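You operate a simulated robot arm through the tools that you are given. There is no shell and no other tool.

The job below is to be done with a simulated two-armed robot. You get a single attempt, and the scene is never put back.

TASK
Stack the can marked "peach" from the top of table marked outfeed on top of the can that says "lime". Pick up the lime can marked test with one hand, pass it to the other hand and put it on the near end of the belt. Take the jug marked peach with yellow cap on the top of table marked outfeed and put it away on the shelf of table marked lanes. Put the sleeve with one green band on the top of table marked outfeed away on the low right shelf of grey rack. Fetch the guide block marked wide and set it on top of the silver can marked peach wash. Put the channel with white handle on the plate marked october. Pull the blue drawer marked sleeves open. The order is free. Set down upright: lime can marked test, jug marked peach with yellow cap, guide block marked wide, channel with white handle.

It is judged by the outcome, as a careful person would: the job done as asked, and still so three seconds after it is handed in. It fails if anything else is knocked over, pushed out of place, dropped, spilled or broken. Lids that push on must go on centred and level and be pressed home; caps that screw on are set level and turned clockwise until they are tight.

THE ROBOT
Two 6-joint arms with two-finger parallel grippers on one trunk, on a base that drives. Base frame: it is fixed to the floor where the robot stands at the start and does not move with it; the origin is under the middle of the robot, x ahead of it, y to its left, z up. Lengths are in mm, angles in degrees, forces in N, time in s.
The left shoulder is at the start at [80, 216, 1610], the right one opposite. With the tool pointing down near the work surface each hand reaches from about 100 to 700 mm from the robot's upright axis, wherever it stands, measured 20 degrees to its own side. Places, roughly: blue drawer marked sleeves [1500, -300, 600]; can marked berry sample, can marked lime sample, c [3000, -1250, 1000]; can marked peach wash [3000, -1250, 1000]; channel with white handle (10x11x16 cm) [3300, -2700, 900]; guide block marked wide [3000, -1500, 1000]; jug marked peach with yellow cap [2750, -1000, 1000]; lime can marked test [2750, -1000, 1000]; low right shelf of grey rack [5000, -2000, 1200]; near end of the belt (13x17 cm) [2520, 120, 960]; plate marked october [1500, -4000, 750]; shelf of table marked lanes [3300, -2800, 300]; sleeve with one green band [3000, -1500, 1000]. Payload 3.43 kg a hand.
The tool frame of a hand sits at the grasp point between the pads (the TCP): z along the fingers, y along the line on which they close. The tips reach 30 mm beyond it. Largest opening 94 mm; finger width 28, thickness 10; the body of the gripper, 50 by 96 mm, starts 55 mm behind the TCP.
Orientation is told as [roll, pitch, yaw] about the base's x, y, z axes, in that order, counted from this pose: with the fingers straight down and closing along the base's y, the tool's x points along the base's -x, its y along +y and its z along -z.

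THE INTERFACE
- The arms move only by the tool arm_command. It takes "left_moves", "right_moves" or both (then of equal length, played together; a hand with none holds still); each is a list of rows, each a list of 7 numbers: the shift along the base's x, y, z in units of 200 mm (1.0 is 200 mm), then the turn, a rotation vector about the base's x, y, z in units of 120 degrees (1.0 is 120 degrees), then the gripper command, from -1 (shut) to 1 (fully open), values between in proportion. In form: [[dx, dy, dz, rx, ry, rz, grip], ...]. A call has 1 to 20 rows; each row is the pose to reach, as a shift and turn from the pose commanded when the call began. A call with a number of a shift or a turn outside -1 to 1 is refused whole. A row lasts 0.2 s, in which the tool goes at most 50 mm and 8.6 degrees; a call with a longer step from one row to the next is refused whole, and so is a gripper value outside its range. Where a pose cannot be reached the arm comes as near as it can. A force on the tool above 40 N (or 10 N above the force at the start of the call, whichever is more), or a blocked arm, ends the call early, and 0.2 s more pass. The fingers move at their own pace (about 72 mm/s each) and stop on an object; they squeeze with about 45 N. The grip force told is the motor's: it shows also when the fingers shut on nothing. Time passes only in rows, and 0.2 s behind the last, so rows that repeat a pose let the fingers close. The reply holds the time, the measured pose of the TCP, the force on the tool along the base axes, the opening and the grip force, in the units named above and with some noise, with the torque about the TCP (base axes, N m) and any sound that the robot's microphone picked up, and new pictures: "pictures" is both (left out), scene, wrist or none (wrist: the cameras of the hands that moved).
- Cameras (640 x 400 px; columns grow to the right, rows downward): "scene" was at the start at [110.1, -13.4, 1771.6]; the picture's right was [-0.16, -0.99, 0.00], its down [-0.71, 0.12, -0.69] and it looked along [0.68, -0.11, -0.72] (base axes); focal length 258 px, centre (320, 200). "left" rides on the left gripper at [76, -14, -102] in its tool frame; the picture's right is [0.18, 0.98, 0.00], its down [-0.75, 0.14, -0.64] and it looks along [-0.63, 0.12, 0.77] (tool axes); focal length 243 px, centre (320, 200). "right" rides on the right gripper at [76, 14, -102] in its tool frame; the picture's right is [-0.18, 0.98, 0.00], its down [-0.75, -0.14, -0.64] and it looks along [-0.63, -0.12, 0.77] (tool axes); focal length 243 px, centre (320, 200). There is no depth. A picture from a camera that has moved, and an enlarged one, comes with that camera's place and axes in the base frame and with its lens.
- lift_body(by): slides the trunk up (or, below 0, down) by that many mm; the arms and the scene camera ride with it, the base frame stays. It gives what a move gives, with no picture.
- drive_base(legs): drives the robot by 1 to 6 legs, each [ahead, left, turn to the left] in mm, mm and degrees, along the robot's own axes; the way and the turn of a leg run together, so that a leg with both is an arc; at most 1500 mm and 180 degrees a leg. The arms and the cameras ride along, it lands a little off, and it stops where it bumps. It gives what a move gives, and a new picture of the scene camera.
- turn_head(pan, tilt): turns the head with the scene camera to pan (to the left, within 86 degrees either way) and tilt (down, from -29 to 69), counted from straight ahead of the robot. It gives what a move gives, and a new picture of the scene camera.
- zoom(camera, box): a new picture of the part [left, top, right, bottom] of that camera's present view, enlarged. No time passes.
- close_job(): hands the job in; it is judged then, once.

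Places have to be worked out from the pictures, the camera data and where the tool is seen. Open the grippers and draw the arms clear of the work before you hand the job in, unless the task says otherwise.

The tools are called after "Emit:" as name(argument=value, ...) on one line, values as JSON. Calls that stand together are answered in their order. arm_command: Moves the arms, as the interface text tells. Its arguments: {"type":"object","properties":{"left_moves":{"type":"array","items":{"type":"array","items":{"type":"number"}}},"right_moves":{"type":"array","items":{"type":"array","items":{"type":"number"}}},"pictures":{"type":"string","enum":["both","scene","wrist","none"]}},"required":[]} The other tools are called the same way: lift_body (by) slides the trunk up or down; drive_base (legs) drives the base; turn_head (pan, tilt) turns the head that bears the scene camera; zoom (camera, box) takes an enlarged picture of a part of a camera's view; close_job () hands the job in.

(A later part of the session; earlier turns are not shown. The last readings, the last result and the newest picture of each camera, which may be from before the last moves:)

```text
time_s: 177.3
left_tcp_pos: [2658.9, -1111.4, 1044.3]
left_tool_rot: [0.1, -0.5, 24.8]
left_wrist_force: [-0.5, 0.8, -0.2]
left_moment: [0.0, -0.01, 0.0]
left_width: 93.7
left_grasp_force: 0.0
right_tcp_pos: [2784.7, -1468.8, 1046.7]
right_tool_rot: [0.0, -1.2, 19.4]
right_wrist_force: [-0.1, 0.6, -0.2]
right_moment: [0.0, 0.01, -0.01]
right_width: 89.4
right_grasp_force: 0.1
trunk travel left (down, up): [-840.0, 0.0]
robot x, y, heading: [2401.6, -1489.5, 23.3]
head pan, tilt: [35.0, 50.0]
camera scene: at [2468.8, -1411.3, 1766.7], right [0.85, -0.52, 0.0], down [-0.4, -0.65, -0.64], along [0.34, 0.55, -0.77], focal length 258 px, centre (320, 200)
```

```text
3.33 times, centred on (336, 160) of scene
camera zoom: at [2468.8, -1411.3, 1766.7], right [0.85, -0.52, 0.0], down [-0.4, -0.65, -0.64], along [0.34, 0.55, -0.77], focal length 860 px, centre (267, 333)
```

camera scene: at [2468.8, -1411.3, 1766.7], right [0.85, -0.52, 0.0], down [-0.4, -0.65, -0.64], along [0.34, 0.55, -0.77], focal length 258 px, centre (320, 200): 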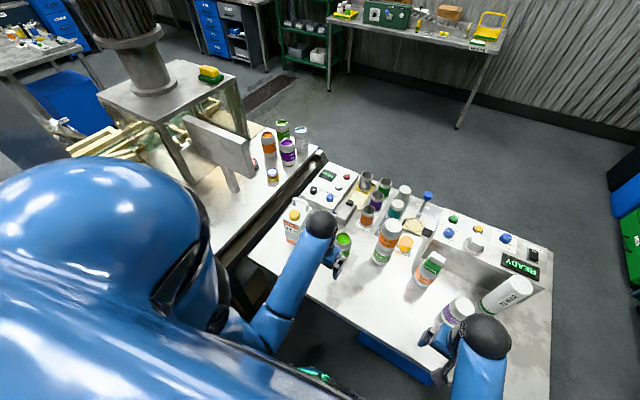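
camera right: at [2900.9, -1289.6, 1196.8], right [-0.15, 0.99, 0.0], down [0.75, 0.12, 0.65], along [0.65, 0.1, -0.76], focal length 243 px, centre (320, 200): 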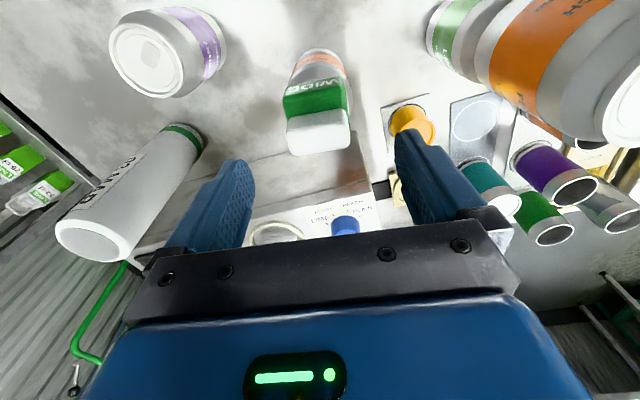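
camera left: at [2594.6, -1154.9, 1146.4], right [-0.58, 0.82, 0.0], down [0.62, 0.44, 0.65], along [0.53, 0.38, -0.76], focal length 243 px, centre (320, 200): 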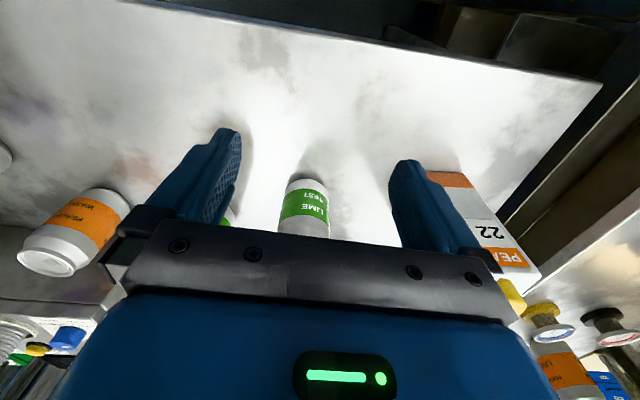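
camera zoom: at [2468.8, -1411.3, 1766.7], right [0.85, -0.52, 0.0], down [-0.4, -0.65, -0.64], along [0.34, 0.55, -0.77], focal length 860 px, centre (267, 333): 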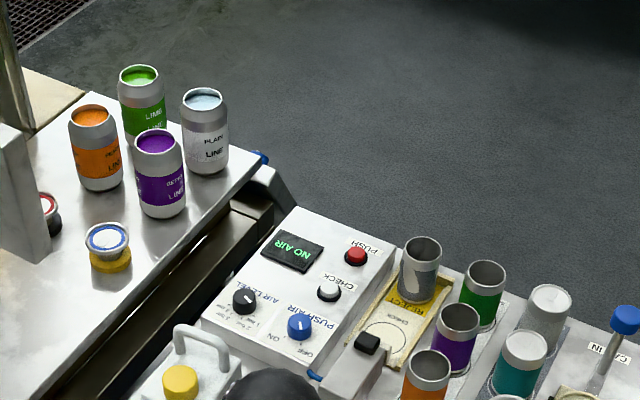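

The left hand hides the jug, so I draw it to the right and look again.

Emit:
arm_command(left_moves=[[-0.02, -0.2, 0, 0, 0, 0, 1], [-0.05, -0.4, 0, 0, 0, 0, 1], [-0.1, -0.6, 0, 0, 0, 0, 1], [-0.2, -0.7, 0, 0, 0, 0, 1]], pictures="scene")

Emit:
zoom(camera="scene", box=[224, 160, 384, 260])

```text
time_s: 178.3
left_tcp_pos: [2616.8, -1252.3, 1044.8]
left_tool_rot: [0.0, -0.5, 24.8]
left_wrist_force: [-1.3, -0.2, 0.0]
left_moment: [-0.01, 0.03, -0.01]
left_width: 94.0
left_grasp_force: 0.1
right_tcp_pos: [2783.2, -1469.0, 1047.9]
right_tool_rot: [0.1, -1.4, 19.5]
right_wrist_force: [-0.6, 0.5, -0.2]
right_moment: [-0.02, 0.03, 0.03]
right_width: 89.2
right_grasp_force: 0.0
trunk travel left (down, up): [-840.0, 0.0]
robot x, y, heading: [2403.1, -1487.8, 23.4]
head pan, tilt: [35.0, 50.0]
camera scene: at [2467.1, -1411.7, 1766.7], right [0.85, -0.52, 0.0], down [-0.4, -0.65, -0.64], along [0.34, 0.55, -0.77], focal length 258 px, centre (320, 200)
```

scene: 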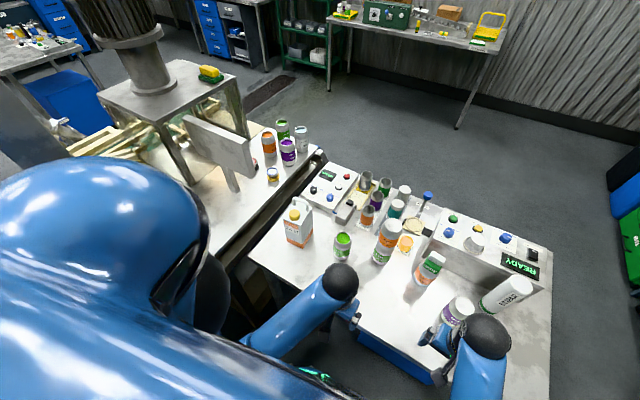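

```text
4.00 times, centred on (304, 210) of scene
camera zoom: at [2467.1, -1411.7, 1766.7], right [0.85, -0.52, 0.0], down [-0.4, -0.65, -0.64], along [0.34, 0.55, -0.77], focal length 1031 px, centre (384, 160)
```

zoom: 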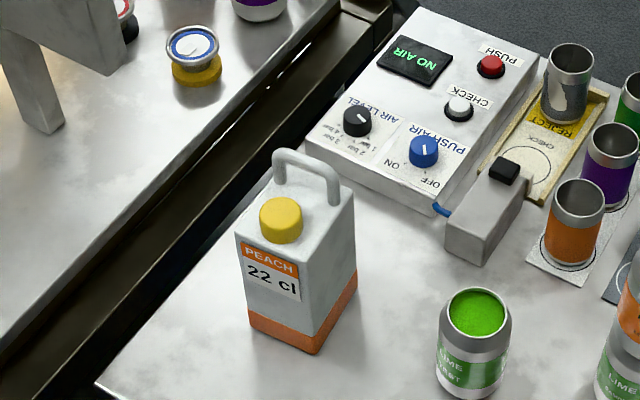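

The jug measures about 76 × 85 mm, yaw 33°, centred near (2692, -890), body top near z 1016. I move the left hand in front of it and pitch it forward, so that it can grip the jug's sides from the front.

Emit:
arm_command(left_moves=[[-0.03, 0.17, 0, 0, 0, 0, 1], [-0.06, 0.35, 0, 0, 0, 0, 1], [-0.09, 0.52, 0, 0, 0, 0, 1], [-0.12, 0.7, 0, 0, 0, 0, 1]], pictures="none")

Emit:
arm_command(left_moves=[[-0.016, 0.09, 0, 0.0302, -0.0548, 0.0078, 1], [-0.032, 0.175, 0, 0.0605, -0.1095, 0.0155, 1], [-0.048, 0.26, 0, 0.0907, -0.1643, 0.0233, 1], [-0.065, 0.35, 0, 0.1209, -0.219, 0.031, 1], [-0.081, 0.44, 0, 0.1511, -0.2738, 0.0388, 1], [-0.097, 0.525, 0, 0.1814, -0.3285, 0.0465, 1], [-0.114, 0.61, 0, 0.2116, -0.3833, 0.0543, 1], [-0.13, 0.7, 0, 0.2418, -0.438, 0.062, 1]], pictures="both")

```text
time_s: 179.3
left_tcp_pos: [2594.9, -1112.6, 1046.2]
left_tool_rot: [0.1, -0.5, 24.8]
left_wrist_force: [0.2, -0.4, 0.6]
left_moment: [0.0, -0.02, -0.02]
left_width: 94.0
left_grasp_force: 0.0
right_tcp_pos: [2784.6, -1468.4, 1046.9]
right_tool_rot: [0.0, -1.2, 19.5]
right_wrist_force: [-0.1, 0.2, -0.4]
right_moment: [-0.02, 0.0, -0.01]
right_width: 89.2
right_grasp_force: 0.1
trunk travel left (down, up): [-840.0, 0.0]
robot x, y, heading: [2400.0, -1490.4, 23.4]
head pan, tilt: [35.0, 50.0]
```

```text
time_s: 180.5
left_tcp_pos: [2644.8, -1048.5, 1069.4]
left_tool_rot: [4.4, -39.3, 14.9]
left_wrist_force: [-0.4, -0.7, 0.4]
left_moment: [0.02, 0.0, -0.01]
left_width: 94.0
left_grasp_force: 0.1
right_tcp_pos: [2783.9, -1469.5, 1046.4]
right_tool_rot: [0.0, -1.2, 19.5]
right_wrist_force: [-0.1, -0.4, 0.1]
right_moment: [0.01, 0.01, 0.01]
right_width: 89.2
right_grasp_force: 0.0
trunk travel left (down, up): [-840.0, 0.0]
robot x, y, heading: [2401.1, -1488.9, 23.4]
head pan, tilt: [35.0, 50.0]
stopped in row 5 (left hand): the arm was blocked; the commanded pose is now the measured one
camera scene: at [2469.0, -1411.4, 1767.0], right [0.85, -0.52, 0.0], down [-0.4, -0.65, -0.64], along [0.34, 0.55, -0.77], focal length 258 px, centre (320, 200)
camera left: at [2533.2, -1102.0, 1100.2], right [-0.44, 0.9, -0.06], down [0.14, 0.13, 0.98], along [0.89, 0.42, -0.18], focal length 243 px, centre (320, 200)
```

scene: 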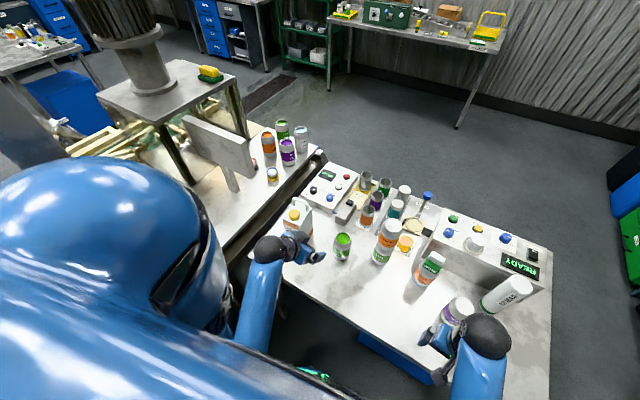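
left: 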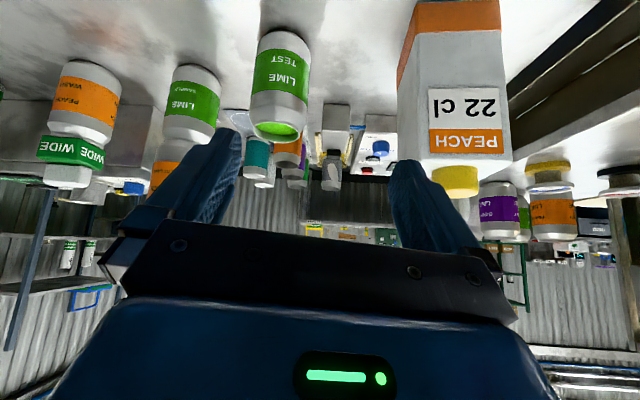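

The arm is blocked in this cramped, high posture. I back off 250 mm, lower the trunk, and set up the pitched left hand and tucked right hand away from the table first.

Emit:
drive_base(legs=[[-280, 0, 0]])

Emit:
arm_command(right_moves=[[-0.15, -0.12, 0.03, 0, 0, 0, -1], [-0.3, -0.24, 0.06, 0, 0, 0, -1], [-0.45, -0.36, 0.1, 0, 0, 0, -1], [-0.6, -0.45, 0.12, 0, 0, 0, -1]], pictures="none")

Emit:
lift_body(by=-280)

```text
time_s: 182.4
left_tcp_pos: [2388.2, -1159.9, 1067.4]
left_tool_rot: [4.3, -39.2, 15.2]
left_wrist_force: [0.5, -0.8, 0.4]
left_moment: [-0.04, -0.01, -0.02]
left_width: 94.1
left_grasp_force: 0.0
right_tcp_pos: [2528.8, -1580.8, 1045.5]
right_tool_rot: [0.0, -1.0, 19.7]
right_wrist_force: [0.0, 0.1, 0.7]
right_moment: [0.01, 0.03, -0.02]
right_width: 89.4
right_grasp_force: 0.0
trunk travel left (down, up): [-840.0, 0.0]
robot x, y, heading: [2142.6, -1600.0, 23.6]
head pan, tilt: [35.0, 50.0]
camera scene: at [2215.0, -1521.9, 1766.4], right [0.85, -0.52, 0.0], down [-0.4, -0.65, -0.64], along [0.33, 0.55, -0.77], focal length 258 px, centre (320, 200)
```

scene: 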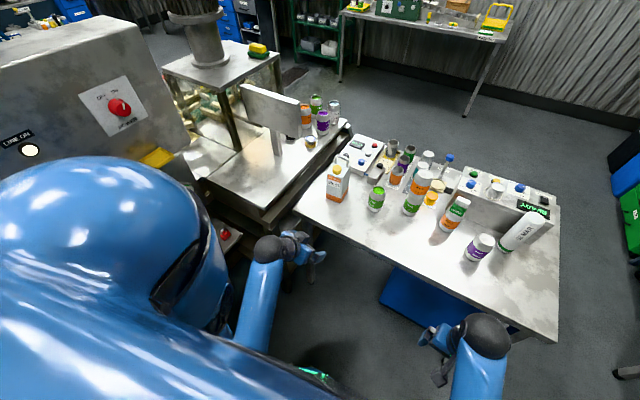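

```text
time_s: 183.4
left_tcp_pos: [2385.3, -1161.6, 1069.7]
left_tool_rot: [4.5, -39.5, 15.1]
left_wrist_force: [-0.4, 0.4, 0.3]
left_moment: [-0.02, -0.01, 0.0]
left_width: 94.2
left_grasp_force: 0.0
right_tcp_pos: [2404.5, -1670.8, 1072.1]
right_tool_rot: [0.0, -1.3, 19.6]
right_wrist_force: [0.1, 0.0, 0.5]
right_moment: [0.02, 0.0, -0.01]
right_width: 0.3
right_grasp_force: 33.2
trunk travel left (down, up): [-840.0, 0.0]
robot x, y, heading: [2143.1, -1599.1, 23.5]
head pan, tilt: [35.0, 50.0]
```

```text
time_s: 186.2
left_tcp_pos: [2385.5, -1160.9, 788.2]
left_tool_rot: [4.4, -39.4, 15.1]
left_wrist_force: [0.3, 0.0, -0.3]
left_moment: [0.0, 0.01, -0.01]
left_width: 93.9
left_grasp_force: 0.1
right_tcp_pos: [2405.9, -1669.9, 790.5]
right_tool_rot: [0.1, -1.2, 19.6]
right_wrist_force: [0.0, -0.6, 0.5]
right_moment: [-0.01, -0.04, 0.02]
right_width: 0.1
right_grasp_force: 32.5
trunk travel left (down, up): [-560.0, 280.0]
robot x, y, heading: [2142.2, -1599.0, 23.6]
head pan, tilt: [35.0, 50.0]
```

Now, clear of the table, I bring the left tool to pitch -60°, yaw 33° at about z 965.

Emit:
arm_command(left_moves=[[-0.02, 0.08, 0.15, 0.008, -0.0278, 0.02, 1], [-0.04, 0.17, 0.3, 0.016, -0.0556, 0.04, 1], [-0.06, 0.25, 0.44, 0.024, -0.0835, 0.06, 1], [-0.08, 0.34, 0.59, 0.032, -0.1113, 0.08, 1], [-0.1, 0.42, 0.74, 0.04, -0.139, 0.1, 1], [-0.12, 0.505, 0.885, 0.0483, -0.1669, 0.1195, 1], [-0.12, 0.505, 0.885, 0.0483, -0.1669, 0.1195, 1]], pictures="both")

```text
time_s: 187.8
left_tcp_pos: [2361.2, -1058.1, 966.5]
left_tool_rot: [-0.2, -60.0, 33.2]
left_wrist_force: [0.1, 0.2, 0.5]
left_moment: [0.0, -0.01, 0.02]
left_width: 93.9
left_grasp_force: 0.1
right_tcp_pos: [2406.2, -1669.5, 790.6]
right_tool_rot: [0.0, -1.2, 19.6]
right_wrist_force: [0.2, -0.3, -0.4]
right_moment: [-0.02, 0.0, 0.02]
right_width: 0.1
right_grasp_force: 33.3
trunk travel left (down, up): [-560.0, 280.0]
robot x, y, heading: [2143.7, -1599.2, 23.6]
head pan, tilt: [35.0, 50.0]
camera scene: at [2210.5, -1524.2, 1486.7], right [0.85, -0.52, 0.0], down [-0.4, -0.65, -0.64], along [0.34, 0.55, -0.77], focal length 258 px, centre (320, 200)
camera left: at [2263.6, -1139.7, 953.4], right [-0.61, 0.77, -0.16], down [-0.23, 0.02, 0.97], along [0.76, 0.63, 0.16], focal length 243 px, centre (320, 200)
```

scene: 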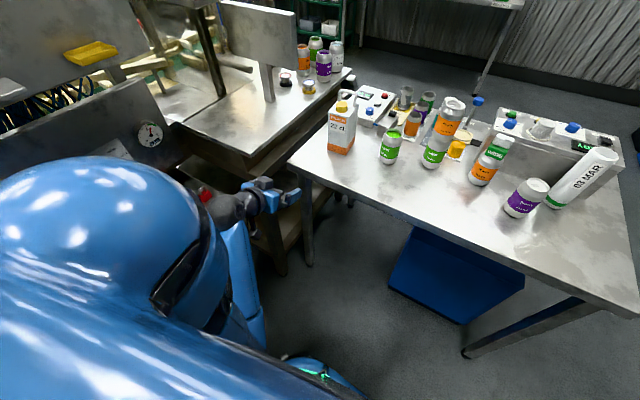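
left: 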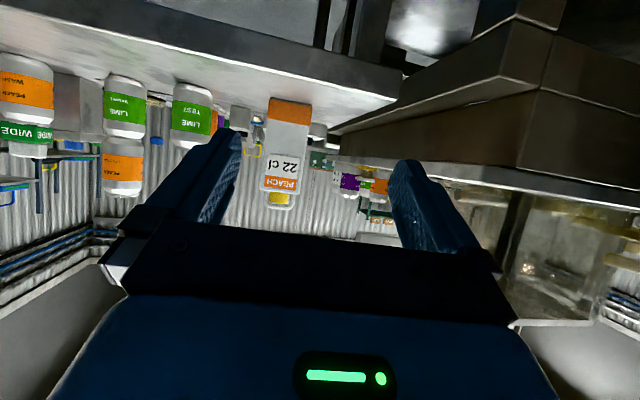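

The hand is posed as wanted, but the dark bench on the left is close. I zoom in to judge the clearance before driving.

Emit:
zoom(camera="scene", box=[160, 60, 400, 260])

Emit:
turn_head(pan=20, tilt=45)

Emit:
zoom(camera="scene", box=[80, 60, 320, 260])

```text
2.00 times, centred on (280, 160) of scene
camera zoom: at [2210.5, -1524.2, 1486.7], right [0.85, -0.52, 0.0], down [-0.4, -0.65, -0.64], along [0.34, 0.55, -0.77], focal length 516 px, centre (400, 280)
```

zoom: 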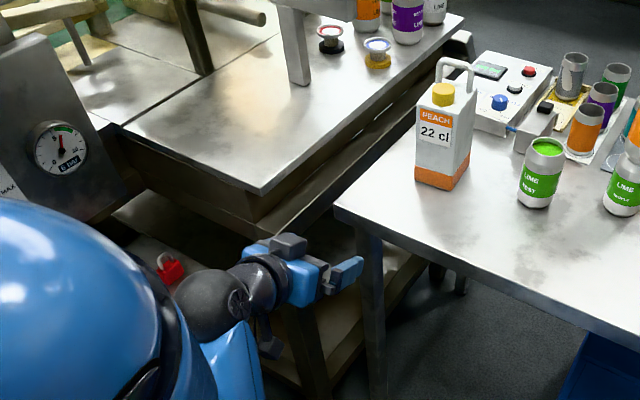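

```text
time_s: 188.6
left_tcp_pos: [2360.1, -1058.0, 966.9]
left_tool_rot: [-0.1, -60.0, 33.1]
left_wrist_force: [0.5, -0.3, 0.6]
left_moment: [-0.01, 0.01, -0.01]
left_width: 94.2
left_grasp_force: 0.2
right_tcp_pos: [2406.5, -1669.3, 791.9]
right_tool_rot: [0.0, -1.3, 19.5]
right_wrist_force: [0.1, -0.3, 0.5]
right_moment: [0.0, 0.04, 0.06]
right_width: 0.0
right_grasp_force: 32.7
trunk travel left (down, up): [-560.0, 280.0]
robot x, y, heading: [2141.4, -1602.9, 23.4]
head pan, tilt: [20.0, 45.0]
camera scene: at [2229.3, -1533.4, 1493.5], right [0.69, -0.72, 0.0], down [-0.51, -0.49, -0.71], along [0.51, 0.49, -0.71], focal length 258 px, centre (320, 200)
```

scene: 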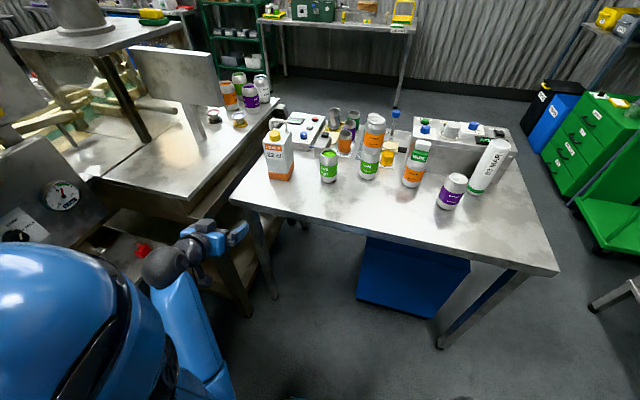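

```text
2.00 times, centred on (200, 160) of scene
camera zoom: at [2229.3, -1533.4, 1493.5], right [0.69, -0.72, 0.0], down [-0.51, -0.49, -0.71], along [0.51, 0.49, -0.71], focal length 516 px, centre (560, 280)
```

zoom: 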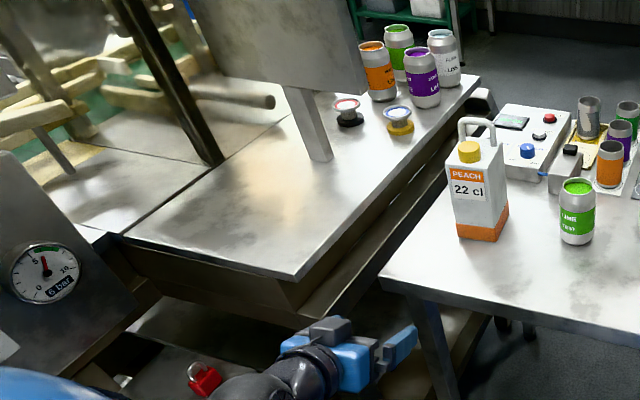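

The deck's corner is at about (2354, -860), well left of my hand's path. I drive 230 mm forward and check the jug in the wrist camera.

Emit:
drive_base(legs=[[230, 0, 0]])

Emit:
zoom(camera="left", box=[0, 0, 640, 400])

Emit:
zoom(camera="scene", box=[120, 80, 360, 230])

```text
time_s: 190.4
left_tcp_pos: [2572.9, -966.8, 966.9]
left_tool_rot: [-0.1, -59.9, 33.1]
left_wrist_force: [0.8, -0.1, 0.4]
left_moment: [-0.01, 0.01, 0.01]
left_width: 93.9
left_grasp_force: 0.0
right_tcp_pos: [2617.7, -1577.9, 791.0]
right_tool_rot: [0.0, -1.3, 19.5]
right_wrist_force: [-0.7, -0.4, 0.3]
right_moment: [0.0, -0.01, -0.01]
right_width: 0.0
right_grasp_force: 32.9
trunk travel left (down, up): [-560.0, 280.0]
robot x, y, heading: [2351.9, -1507.1, 23.8]
head pan, tilt: [20.0, 45.0]
camera scene: at [2440.4, -1441.6, 1493.7], right [0.69, -0.73, 0.0], down [-0.51, -0.49, -0.71], along [0.51, 0.49, -0.71], focal length 258 px, centre (320, 200)
```

scene: 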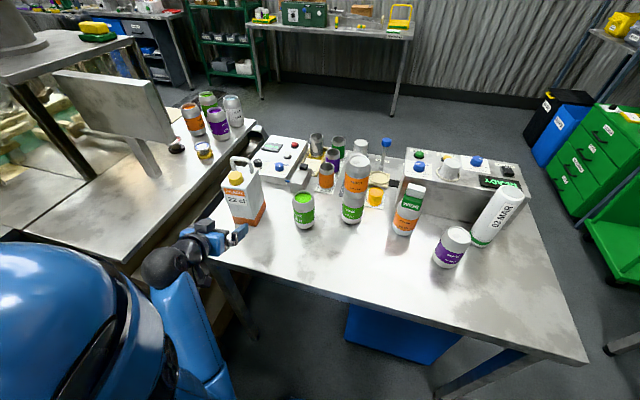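

```text
1.00 times, centred on (320, 200) of left (not enlarged: the box is as wide or as high as the picture)
camera zoom: at [2475.5, -1047.6, 953.3], right [-0.61, 0.77, -0.16], down [-0.23, 0.02, 0.97], along [0.76, 0.63, 0.16], focal length 243 px, centre (320, 200)
```

zoom: 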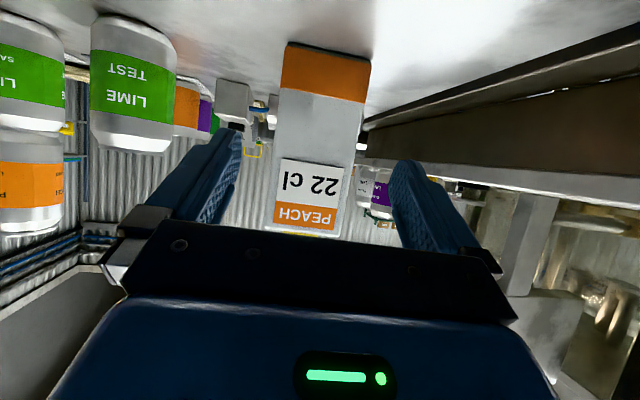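

```text
2.67 times, centred on (240, 155) of scene
camera zoom: at [2440.4, -1441.6, 1493.7], right [0.69, -0.73, 0.0], down [-0.51, -0.49, -0.71], along [0.51, 0.49, -0.71], focal length 688 px, centre (533, 320)
```

zoom: 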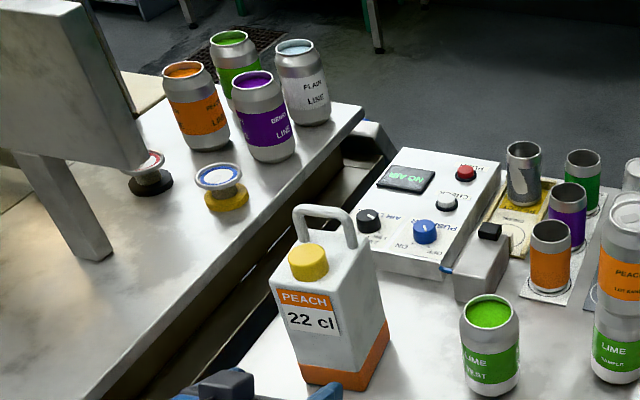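

The jug is centred on the tool axis and square to it. I advance 127 mm along the fingers so the pads straddle its sides, then close.

Emit:
arm_command(left_moves=[[0.133, 0.087, -0.02, 0, 0, 0, 1], [0.266, 0.174, -0.045, 0, 0, 0, 1], [0.4, 0.26, -0.045, 0, 0, 0, 1], [0.532, 0.347, -0.045, 0, 0, 0, 1], [0.532, 0.347, -0.045, 0, 0, 0, 1]], pictures="both")

Emit:
zoom(camera="scene", box=[160, 130, 320, 230])

```text
time_s: 191.6
left_tcp_pos: [2680.6, -896.1, 959.2]
left_tool_rot: [0.0, -60.1, 33.1]
left_wrist_force: [0.2, 1.3, 0.6]
left_moment: [0.0, 0.0, 0.01]
left_width: 93.8
left_grasp_force: 0.1
right_tcp_pos: [2617.1, -1577.0, 791.8]
right_tool_rot: [-0.1, -1.3, 19.5]
right_wrist_force: [0.6, 0.2, -0.2]
right_moment: [-0.02, 0.05, 0.02]
right_width: 0.0
right_grasp_force: 33.1
trunk travel left (down, up): [-560.0, 280.0]
robot x, y, heading: [2358.0, -1510.5, 23.5]
head pan, tilt: [20.0, 45.0]
camera scene: at [2441.0, -1441.6, 1493.6], right [0.69, -0.73, 0.0], down [-0.51, -0.49, -0.71], along [0.51, 0.49, -0.71], focal length 258 px, centre (320, 200)
camera left: at [2584.6, -978.1, 945.3], right [-0.61, 0.77, -0.16], down [-0.23, 0.02, 0.97], along [0.76, 0.63, 0.16], focal length 243 px, centre (320, 200)
```

scene: 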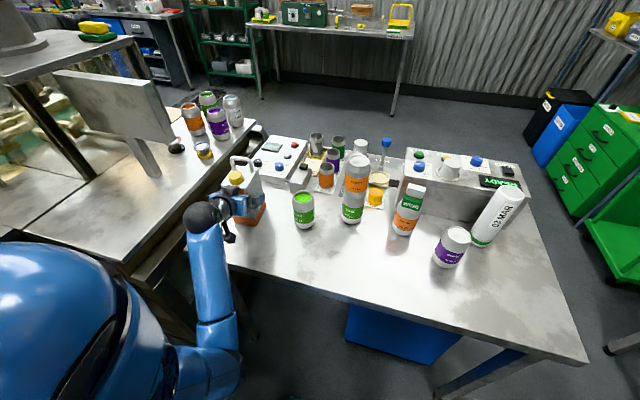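
left: 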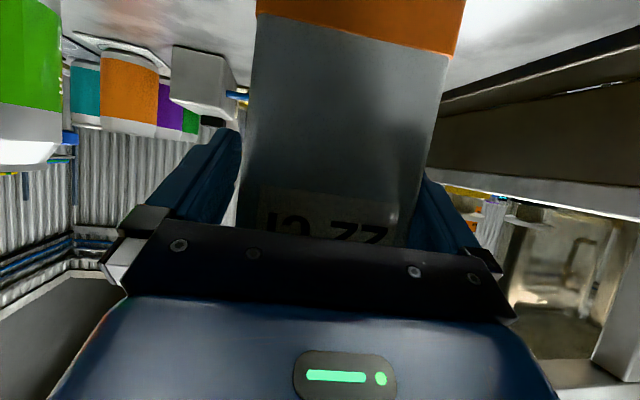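

```text
4.00 times, centred on (240, 180) of scene
camera zoom: at [2441.0, -1441.6, 1493.6], right [0.69, -0.73, 0.0], down [-0.51, -0.49, -0.71], along [0.51, 0.49, -0.71], focal length 1031 px, centre (640, 280)
```

zoom: 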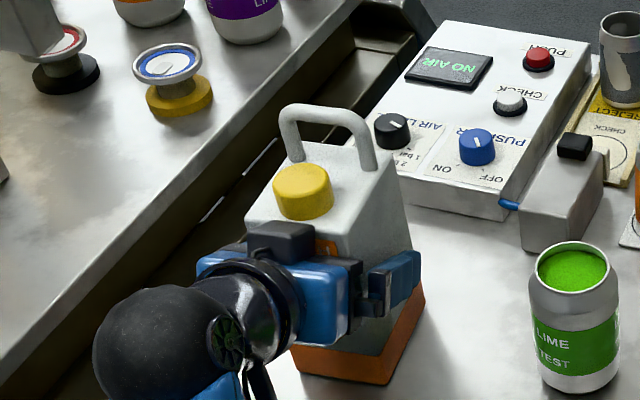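

The jug is between the pads with the palm just clear of its front. I close.

Emit:
arm_command(left_moves=[[0, 0, 0, 0, 0, 0, 0.5], [0, 0, 0, 0, 0, 0, -1], [0, 0, 0, 0, 0, 0, -1], [0, 0, 0, 0, 0, 0, -1]], pictures="wrist")

```text
time_s: 192.6
left_tcp_pos: [2681.5, -896.0, 959.2]
left_tool_rot: [-0.1, -59.9, 33.0]
left_wrist_force: [0.6, 1.4, 0.4]
left_moment: [0.13, 0.04, 0.0]
left_width: 79.8
left_grasp_force: 44.9
right_tcp_pos: [2618.8, -1577.0, 792.4]
right_tool_rot: [0.0, -1.2, 19.5]
right_wrist_force: [0.6, 0.0, -0.4]
right_moment: [0.04, 0.0, 0.03]
right_width: 0.2
right_grasp_force: 33.1
trunk travel left (down, up): [-560.0, 280.0]
robot x, y, heading: [2356.3, -1509.2, 23.3]
head pan, tilt: [20.0, 45.0]
camera left: at [2584.6, -977.9, 945.2], right [-0.61, 0.77, -0.16], down [-0.23, 0.02, 0.97], along [0.76, 0.63, 0.16], focal length 243 px, centre (320, 200)
```

left: 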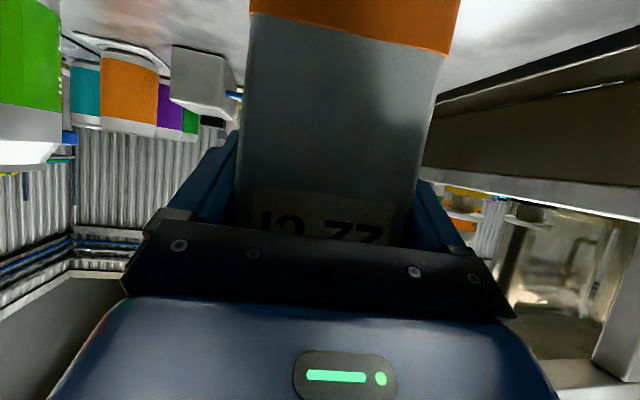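

The jug is held (80 mm wide, 45 N). I lift it 80 mm and check it hangs straight.

Emit:
arm_command(left_moves=[[0, 0, 0.1, 0, 0, 0, -1], [0, 0, 0.25, 0, 0, 0, -1], [0, 0, 0.4, 0, 0, 0, -1], [0, 0, 0.4, 0, 0, 0, -1]], pictures="both")

```text
time_s: 193.6
left_tcp_pos: [2680.4, -897.3, 1035.8]
left_tool_rot: [-0.2, -59.9, 33.2]
left_wrist_force: [0.3, -0.1, -3.5]
left_moment: [-0.02, 0.05, -0.01]
left_width: 80.2
left_grasp_force: 45.6
right_tcp_pos: [2617.5, -1577.9, 791.5]
right_tool_rot: [0.0, -1.2, 19.5]
right_wrist_force: [0.4, -0.1, 0.0]
right_moment: [-0.02, 0.0, -0.01]
right_width: 0.0
right_grasp_force: 32.7
trunk travel left (down, up): [-560.0, 280.0]
robot x, y, heading: [2354.4, -1510.2, 23.9]
head pan, tilt: [20.0, 45.0]
camera scene: at [2441.5, -1440.7, 1493.5], right [0.69, -0.73, 0.0], down [-0.51, -0.49, -0.71], along [0.51, 0.49, -0.71], focal length 258 px, centre (320, 200)
camera left: at [2582.7, -978.6, 1023.0], right [-0.61, 0.77, -0.16], down [-0.23, 0.02, 0.97], along [0.76, 0.63, 0.16], focal length 243 px, centre (320, 200)
```

scene: 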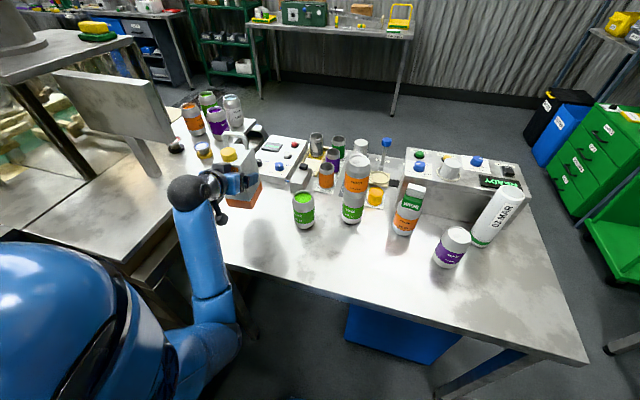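
left: 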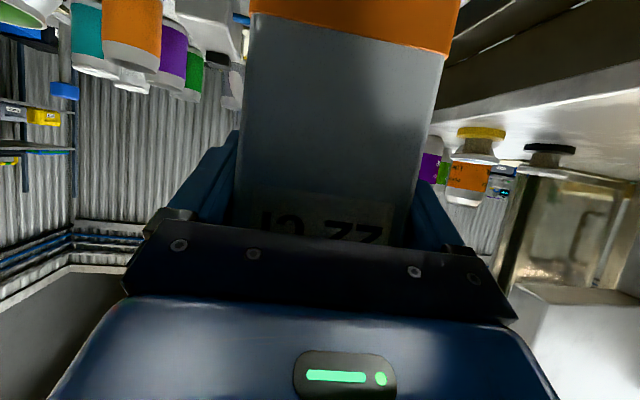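

The jug hangs level and safe. I back away from the table and turn right to face the LANES table.

Emit:
drive_base(legs=[[-500, 0, 0]])

Emit:
turn_head(pan=0, tilt=30)

Emit:
drive_base(legs=[[0, 0, -90]])

```text
time_s: 196.5
left_tcp_pos: [2220.3, -1099.6, 1035.1]
left_tool_rot: [-0.1, -59.9, 32.9]
left_wrist_force: [0.1, 0.2, -3.3]
left_moment: [-0.02, 0.04, 0.02]
left_width: 80.2
left_grasp_force: 45.2
right_tcp_pos: [2155.7, -1778.3, 791.5]
right_tool_rot: [0.0, -1.2, 19.3]
right_wrist_force: [0.5, 0.5, -1.0]
right_moment: [0.0, -0.01, 0.01]
right_width: 0.1
right_grasp_force: 33.4
trunk travel left (down, up): [-560.0, 280.0]
robot x, y, heading: [1889.3, -1708.1, 23.4]
head pan, tilt: [20.0, 45.0]
camera scene: at [1979.6, -1641.3, 1493.4], right [0.69, -0.73, 0.0], down [-0.52, -0.49, -0.71], along [0.51, 0.48, -0.71], focal length 258 px, centre (320, 200)
```

scene: 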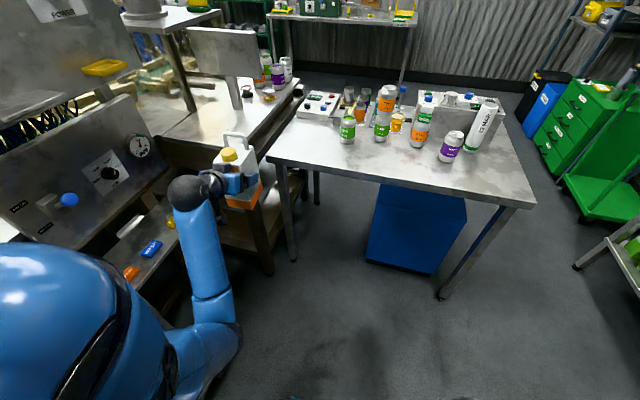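

```text
time_s: 197.3
left_tcp_pos: [2218.7, -1098.8, 1034.8]
left_tool_rot: [-0.1, -60.0, 32.9]
left_wrist_force: [0.6, 0.5, -3.0]
left_moment: [-0.03, 0.01, 0.06]
left_width: 80.1
left_grasp_force: 45.2
right_tcp_pos: [2155.9, -1779.0, 790.3]
right_tool_rot: [0.0, -1.3, 19.3]
right_wrist_force: [0.3, -1.2, -0.1]
right_moment: [-0.03, -0.03, -0.02]
right_width: 0.0
right_grasp_force: 33.2
trunk travel left (down, up): [-560.0, 280.0]
robot x, y, heading: [1889.4, -1712.9, 23.2]
head pan, tilt: [0.0, 30.0]
camera scene: at [2002.7, -1661.6, 1516.1], right [0.4, -0.92, 0.0], down [-0.46, -0.2, -0.87], along [0.79, 0.34, -0.5], focal length 258 px, centre (320, 200)
```

scene: 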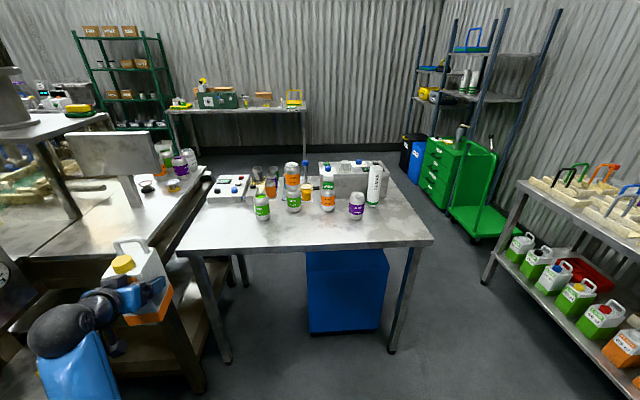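

```text
time_s: 201.6
left_tcp_pos: [2502.5, -2036.6, 1035.8]
left_tool_rot: [-0.1, -59.8, -56.8]
left_wrist_force: [-0.5, 0.8, -2.3]
left_moment: [0.03, 0.03, 0.04]
left_width: 80.2
left_grasp_force: 45.1
right_tcp_pos: [1822.5, -1973.6, 791.6]
right_tool_rot: [0.0, -1.2, -70.6]
right_wrist_force: [0.3, -0.2, 0.4]
right_moment: [-0.02, -0.02, -0.03]
right_width: 0.0
right_grasp_force: 33.0
trunk travel left (down, up): [-560.0, 280.0]
robot x, y, heading: [1889.2, -1710.8, -66.6]
head pan, tilt: [0.0, 30.0]
camera scene: at [1940.5, -1820.7, 1516.1], right [-0.92, -0.4, 0.0], down [-0.2, 0.46, -0.87], along [0.34, -0.79, -0.5], focal length 258 px, centre (320, 200)
```

scene: 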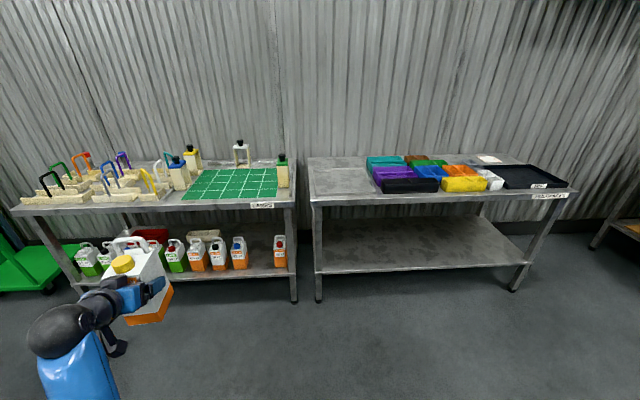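

I face the tables; on the LANES shelf there is a gap between the blue-cap and red-cap peach jugs. I zoom in there.

Emit:
zoom(camera="scene", box=[140, 200, 332, 320])

Emit:
zoom(camera="scene", box=[0, 120, 240, 270])

Emit:
zoom(camera="scene", box=[450, 140, 546, 200])

```text
3.33 times, centred on (236, 260) of scene
camera zoom: at [1940.5, -1820.7, 1516.1], right [-0.92, -0.4, 0.0], down [-0.2, 0.46, -0.87], along [0.34, -0.79, -0.5], focal length 860 px, centre (600, 0)
```

zoom: 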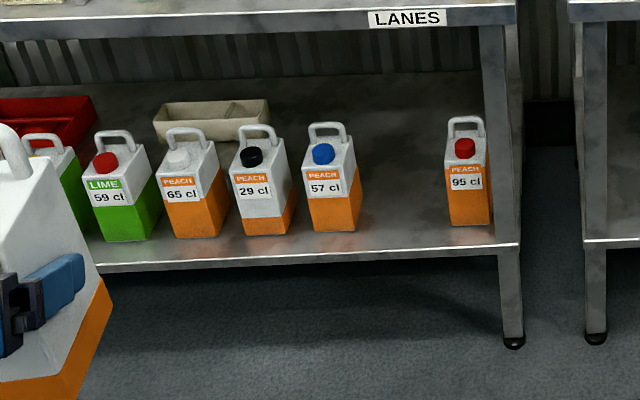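

```text
2.67 times, centred on (120, 195) of scene
camera zoom: at [1940.5, -1820.7, 1516.1], right [-0.92, -0.4, 0.0], down [-0.2, 0.46, -0.87], along [0.34, -0.79, -0.5], focal length 688 px, centre (853, 213)
```

zoom: 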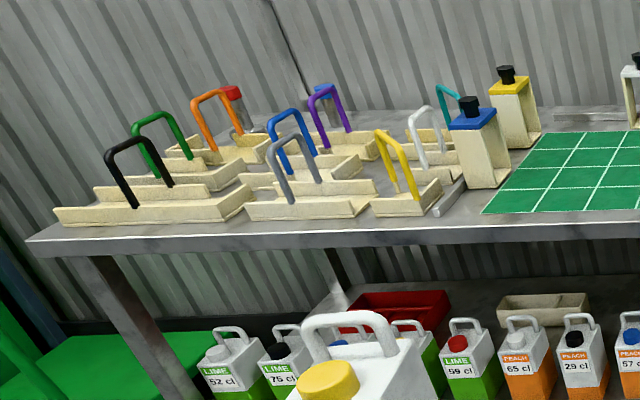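

```text
6.67 times, centred on (498, 170) of scene
camera zoom: at [1940.5, -1820.7, 1516.1], right [-0.92, -0.4, 0.0], down [-0.2, 0.46, -0.87], along [0.34, -0.79, -0.5], focal length 1719 px, centre (-867, 400)
```

zoom: 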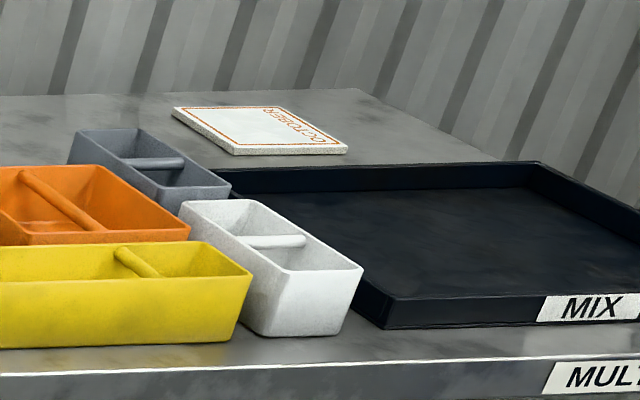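

The gap centre on the shelf (z about 290) is near (2807, -2838), with the OCTOBER plate confirmed on the other table. I lower the trunk fully here, away from the tables.

Emit:
lift_body(by=-400)

Emit:
lift_body(by=-160)

Emit:
drive_base(legs=[[450, -38, 0]])

```text
time_s: 205.4
left_tcp_pos: [2503.1, -2036.3, 636.2]
left_tool_rot: [-0.2, -59.8, -56.9]
left_wrist_force: [0.3, -0.3, -3.7]
left_moment: [0.05, 0.04, 0.01]
left_width: 79.8
left_grasp_force: 44.7
right_tcp_pos: [1822.0, -1971.8, 390.5]
right_tool_rot: [0.0, -1.2, -70.5]
right_wrist_force: [-0.3, 0.3, 1.2]
right_moment: [-0.02, 0.01, 0.0]
right_width: 0.0
right_grasp_force: 32.8
trunk travel left (down, up): [-160.0, 680.0]
robot x, y, heading: [1893.6, -1707.2, -66.3]
head pan, tilt: [0.0, 30.0]
```

```text
time_s: 206.5
left_tcp_pos: [2503.0, -2036.4, 539.3]
left_tool_rot: [-0.1, -59.9, -56.8]
left_wrist_force: [0.3, 0.2, -3.1]
left_moment: [0.03, 0.04, -0.02]
left_width: 80.2
left_grasp_force: 44.5
right_tcp_pos: [1822.0, -1973.2, 300.5]
right_tool_rot: [0.0, -1.5, -70.5]
right_wrist_force: [-3.1, 3.6, 18.7]
right_moment: [0.39, 0.19, -0.08]
right_width: 0.0
right_grasp_force: 33.0
trunk travel left (down, up): [-65.0, 775.0]
robot x, y, heading: [1892.5, -1707.8, -66.3]
head pan, tilt: [0.0, 30.0]
stopped: the force on the tool passed its limit at 112 N (the readings are from after the stop); the commanded pose is now the measured one
```

```text
time_s: 209.3
left_tcp_pos: [2647.0, -2469.8, 540.3]
left_tool_rot: [-0.2, -59.9, -56.8]
left_wrist_force: [0.3, -0.3, -2.8]
left_moment: [0.01, 0.04, 0.02]
left_width: 80.3
left_grasp_force: 45.4
right_tcp_pos: [1968.3, -2406.1, 302.2]
right_tool_rot: [0.0, -1.6, -70.5]
right_wrist_force: [-7.3, 4.9, 30.5]
right_moment: [0.52, 0.4, -0.01]
right_width: 0.0
right_grasp_force: 33.0
trunk travel left (down, up): [-65.0, 775.0]
robot x, y, heading: [2034.4, -2144.9, -66.4]
head pan, tilt: [0.0, 30.0]
camera scene: at [2086.4, -2252.5, 1020.9], right [-0.92, -0.4, 0.0], down [-0.2, 0.46, -0.87], along [0.34, -0.8, -0.5], focal length 258 px, centre (320, 200)
```

scene: 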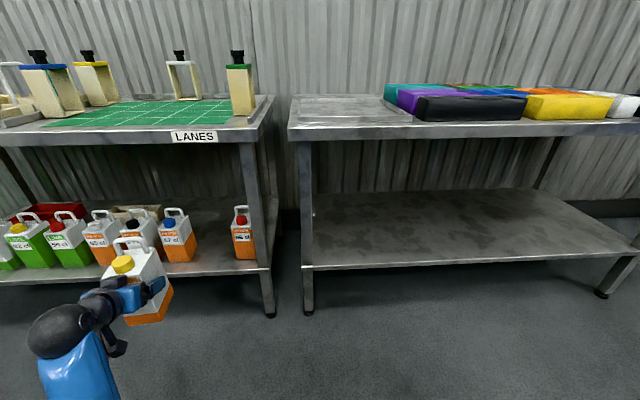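

The right fingertips touched my own base top at z about 270; the jug is unaffected. I lift the right hand forward and up off the base, and lower the jug with the left arm instead.

Emit:
arm_command(right_moves=[[0.02, -0.04, 0.06, 0, 0, 0, -1], [0.05, -0.12, 0.12, 0, 0, 0, -1], [0.1, -0.24, 0.15, 0, 0, 0, -1], [0.16, -0.37, 0.15, 0, 0, 0, -1]], left_moves=[[0, 0, -0.15, 0, 0, -0.02, -1], [0, 0, -0.3, 0, 0, -0.04, -1], [0, 0, -0.45, 0, 0, -0.06, -1], [0, 0, -0.6, 0, 0, -0.081, -1]], pictures="scene")

```text
time_s: 210.1
left_tcp_pos: [2649.1, -2469.9, 457.9]
left_tool_rot: [-0.3, -59.6, -63.4]
left_wrist_force: [0.2, -0.1, -3.5]
left_moment: [0.03, 0.03, 0.02]
left_width: 80.4
left_grasp_force: 44.7
right_tcp_pos: [1978.8, -2436.8, 299.5]
right_tool_rot: [0.1, -1.6, -70.5]
right_wrist_force: [1.3, 0.5, 4.2]
right_moment: [0.05, -0.04, -0.07]
right_width: 0.0
right_grasp_force: 32.6
right hand out of reach, approached as far as the arm can: row 1, 2, 3
trunk travel left (down, up): [-65.0, 775.0]
robot x, y, heading: [2034.3, -2142.1, -66.7]
head pan, tilt: [0.0, 30.0]
stopped in row 3 (right hand): the force on the tool passed its limit at 82 N (the readings are from after the stop); the commanded pose is now the measured one
camera scene: at [2086.2, -2253.7, 1020.7], right [-0.92, -0.4, 0.0], down [-0.2, 0.46, -0.87], along [0.34, -0.79, -0.5], focal length 258 px, centre (320, 200)
```

scene: 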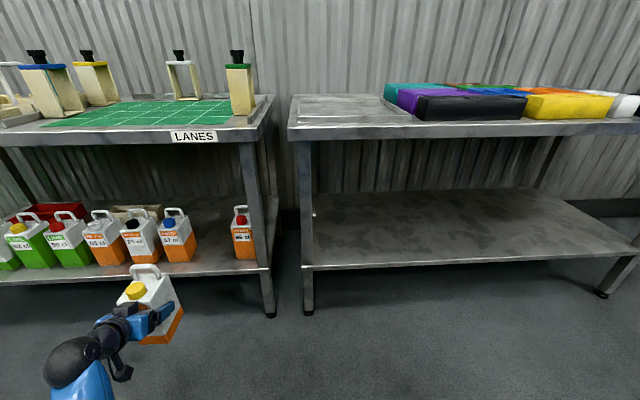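

The right hand is still catching on the base. I raise the trunk a little, then fold the right hand up into a forward-pitched pose so it stays high.

Emit:
lift_body(by=100)

Emit:
arm_command(right_moves=[[-0.04, -0.12, 0.125, -0.0589, -0.0209, 0, -1], [-0.075, -0.237, 0.25, -0.1178, -0.0417, 0, -1], [-0.11, -0.355, 0.375, -0.1767, -0.0626, 0, -1], [-0.15, -0.474, 0.5, -0.2356, -0.0835, 0, -1], [-0.19, -0.59, 0.625, -0.2946, -0.1043, 0, -1], [-0.225, -0.71, 0.75, -0.3535, -0.1252, 0, -1], [-0.26, -0.83, 0.875, -0.4124, -0.146, 0, -1], [-0.3, -0.947, 1.0, -0.4713, -0.1669, 0, -1]], pictures="scene")

```text
time_s: 211.4
left_tcp_pos: [2647.7, -2470.9, 555.9]
left_tool_rot: [-0.2, -59.8, -63.6]
left_wrist_force: [-0.3, 0.0, -2.8]
left_moment: [0.05, 0.03, 0.01]
left_width: 80.0
left_grasp_force: 45.3
right_tcp_pos: [1978.5, -2437.9, 399.9]
right_tool_rot: [0.2, -1.5, -70.6]
right_wrist_force: [0.5, 0.0, 0.5]
right_moment: [0.0, -0.01, 0.0]
right_width: 0.0
right_grasp_force: 33.2
trunk travel left (down, up): [-165.0, 675.0]
robot x, y, heading: [2037.6, -2141.8, -66.7]
head pan, tilt: [0.0, 30.0]
```

```text
time_s: 213.2
left_tcp_pos: [2648.2, -2469.9, 558.1]
left_tool_rot: [-0.2, -59.8, -63.6]
left_wrist_force: [0.4, -0.5, -3.9]
left_moment: [0.07, 0.01, 0.03]
left_width: 80.4
left_grasp_force: 44.9
right_tcp_pos: [1910.0, -2675.0, 559.5]
right_tool_rot: [0.2, -61.6, -70.4]
right_wrist_force: [0.0, 0.6, 0.7]
right_moment: [0.03, -0.01, 0.01]
right_width: 0.1
right_grasp_force: 32.8
right hand out of reach, approached as far as the arm can: row 1, 2, 3, 4, 5, 6, 7, 8
trunk travel left (down, up): [-165.0, 675.0]
robot x, y, heading: [2034.8, -2144.0, -66.6]
head pan, tilt: [0.0, 30.0]
camera scene: at [2086.1, -2254.0, 1120.6], right [-0.92, -0.4, 0.0], down [-0.2, 0.46, -0.87], along [0.34, -0.79, -0.5], focal length 258 px, centre (320, 200)
```

scene: 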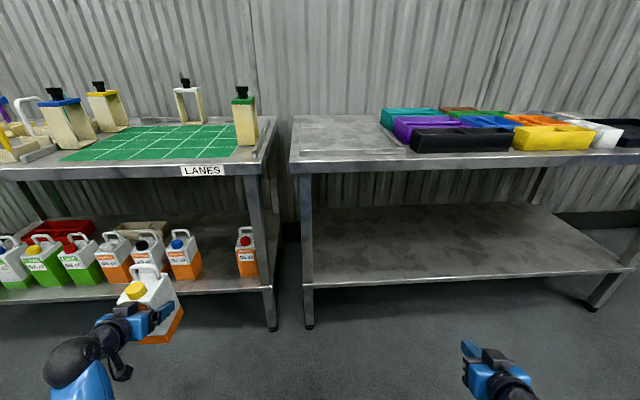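

Both hands are now pitched forward. I draw the right hand back 80 mm and lower the trunk to the bottom.

Emit:
arm_command(right_moves=[[-0.05, 0.12, 0.03, 0, 0, 0, -1], [-0.1, 0.24, 0.06, 0, 0, 0, -1], [-0.16, 0.36, 0.1, 0, 0, 0, -1]], left_moves=[[0, 0, 0.06, 0, 0, -0.013, -1], [0, 0, 0.12, 0, 0, -0.026, -1], [0, 0, 0.15, 0, 0, -0.026, -1]], pictures="none")

Emit:
lift_body(by=-165)

Emit:
turn_head(pan=30, tilt=35)

```text
time_s: 214.1
left_tcp_pos: [2647.4, -2469.6, 586.5]
left_tool_rot: [-0.3, -59.6, -66.5]
left_wrist_force: [-0.4, -0.1, -2.6]
left_moment: [0.06, 0.02, -0.03]
left_width: 80.0
left_grasp_force: 45.4
right_tcp_pos: [1930.3, -2651.4, 559.5]
right_tool_rot: [-6.2, -64.5, -52.0]
right_wrist_force: [-0.1, 0.4, 0.0]
right_moment: [0.01, -0.02, 0.0]
right_width: 0.0
right_grasp_force: 32.6
right hand out of reach, approached as far as the arm can: row 1, 2, 3
trunk travel left (down, up): [-165.0, 675.0]
robot x, y, heading: [2038.3, -2142.6, -66.5]
head pan, tilt: [0.0, 30.0]
stopped in row 3 (right hand): the arm was blocked; the commanded pose is now the measured one
```

```text
time_s: 216.0
left_tcp_pos: [2649.0, -2470.2, 428.8]
left_tool_rot: [-0.7, -60.0, -66.2]
left_wrist_force: [0.0, 0.3, -3.5]
left_moment: [0.06, 0.04, -0.02]
left_width: 79.9
left_grasp_force: 45.0
right_tcp_pos: [1927.0, -2652.7, 406.7]
right_tool_rot: [-7.7, -64.8, -51.2]
right_wrist_force: [0.7, -0.2, -0.2]
right_moment: [0.01, 0.0, -0.01]
right_width: 0.0
right_grasp_force: 32.6
trunk travel left (down, up): [0.0, 840.0]
robot x, y, heading: [2038.0, -2137.8, -66.4]
head pan, tilt: [0.0, 30.0]
```

```text
time_s: 216.9
left_tcp_pos: [2649.4, -2468.1, 425.8]
left_tool_rot: [-0.9, -59.9, -66.0]
left_wrist_force: [0.3, -1.0, -2.8]
left_moment: [-0.01, 0.01, -0.01]
left_width: 80.2
left_grasp_force: 44.9
right_tcp_pos: [1928.8, -2651.3, 405.4]
right_tool_rot: [-7.6, -64.7, -51.5]
right_wrist_force: [0.3, -0.7, 0.4]
right_moment: [0.03, -0.04, -0.01]
right_width: 0.1
right_grasp_force: 32.8
trunk travel left (down, up): [0.0, 840.0]
robot x, y, heading: [2037.4, -2142.0, -66.3]
head pan, tilt: [30.0, 35.0]
camera scene: at [2125.2, -2219.3, 954.6], right [-0.6, -0.8, 0.01], down [-0.46, 0.34, -0.82], along [0.65, -0.49, -0.57], focal length 258 px, centre (320, 200)
```

scene: 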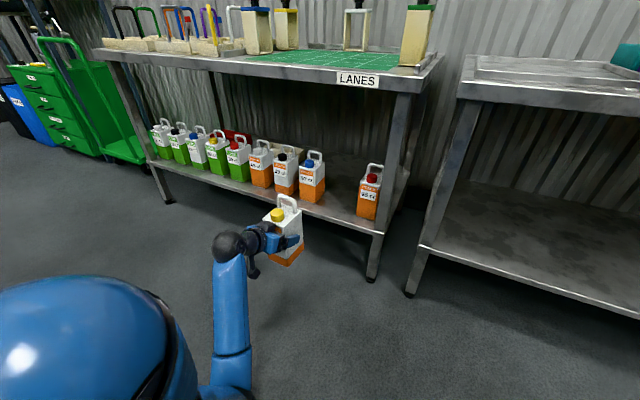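

I zoom in on the gap to measure it from this nearer viewpoint.

Emit:
lift_body(by=20)

Emit:
zoom(camera="scene", box=[200, 120, 440, 270])

```text
time_s: 217.6
left_tcp_pos: [2647.5, -2469.7, 440.7]
left_tool_rot: [-0.3, -59.9, -66.6]
left_wrist_force: [-0.1, 0.8, -3.0]
left_moment: [0.05, 0.01, 0.0]
left_width: 80.1
left_grasp_force: 44.6
right_tcp_pos: [1926.0, -2654.3, 414.9]
right_tool_rot: [-6.8, -64.7, -52.1]
right_wrist_force: [0.6, -0.3, 0.2]
right_moment: [0.0, 0.01, 0.01]
right_width: 0.0
right_grasp_force: 33.4
trunk travel left (down, up): [-20.0, 820.0]
robot x, y, heading: [2036.3, -2143.7, -66.7]
head pan, tilt: [30.0, 35.0]
```

```text
2.67 times, centred on (320, 195) of scene
camera zoom: at [2121.0, -2223.4, 966.3], right [-0.6, -0.8, 0.0], down [-0.46, 0.34, -0.82], along [0.66, -0.49, -0.57], focal length 688 px, centre (320, 213)
```

zoom: 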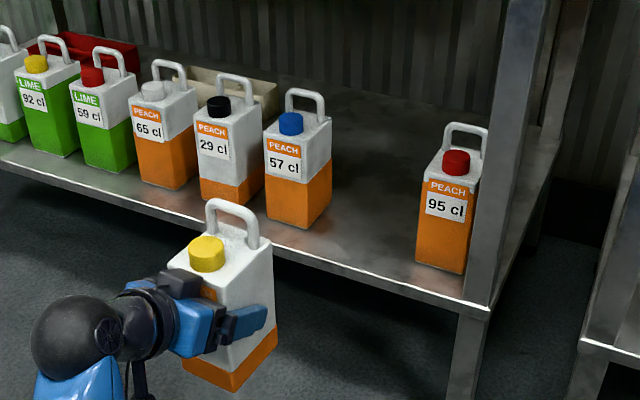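

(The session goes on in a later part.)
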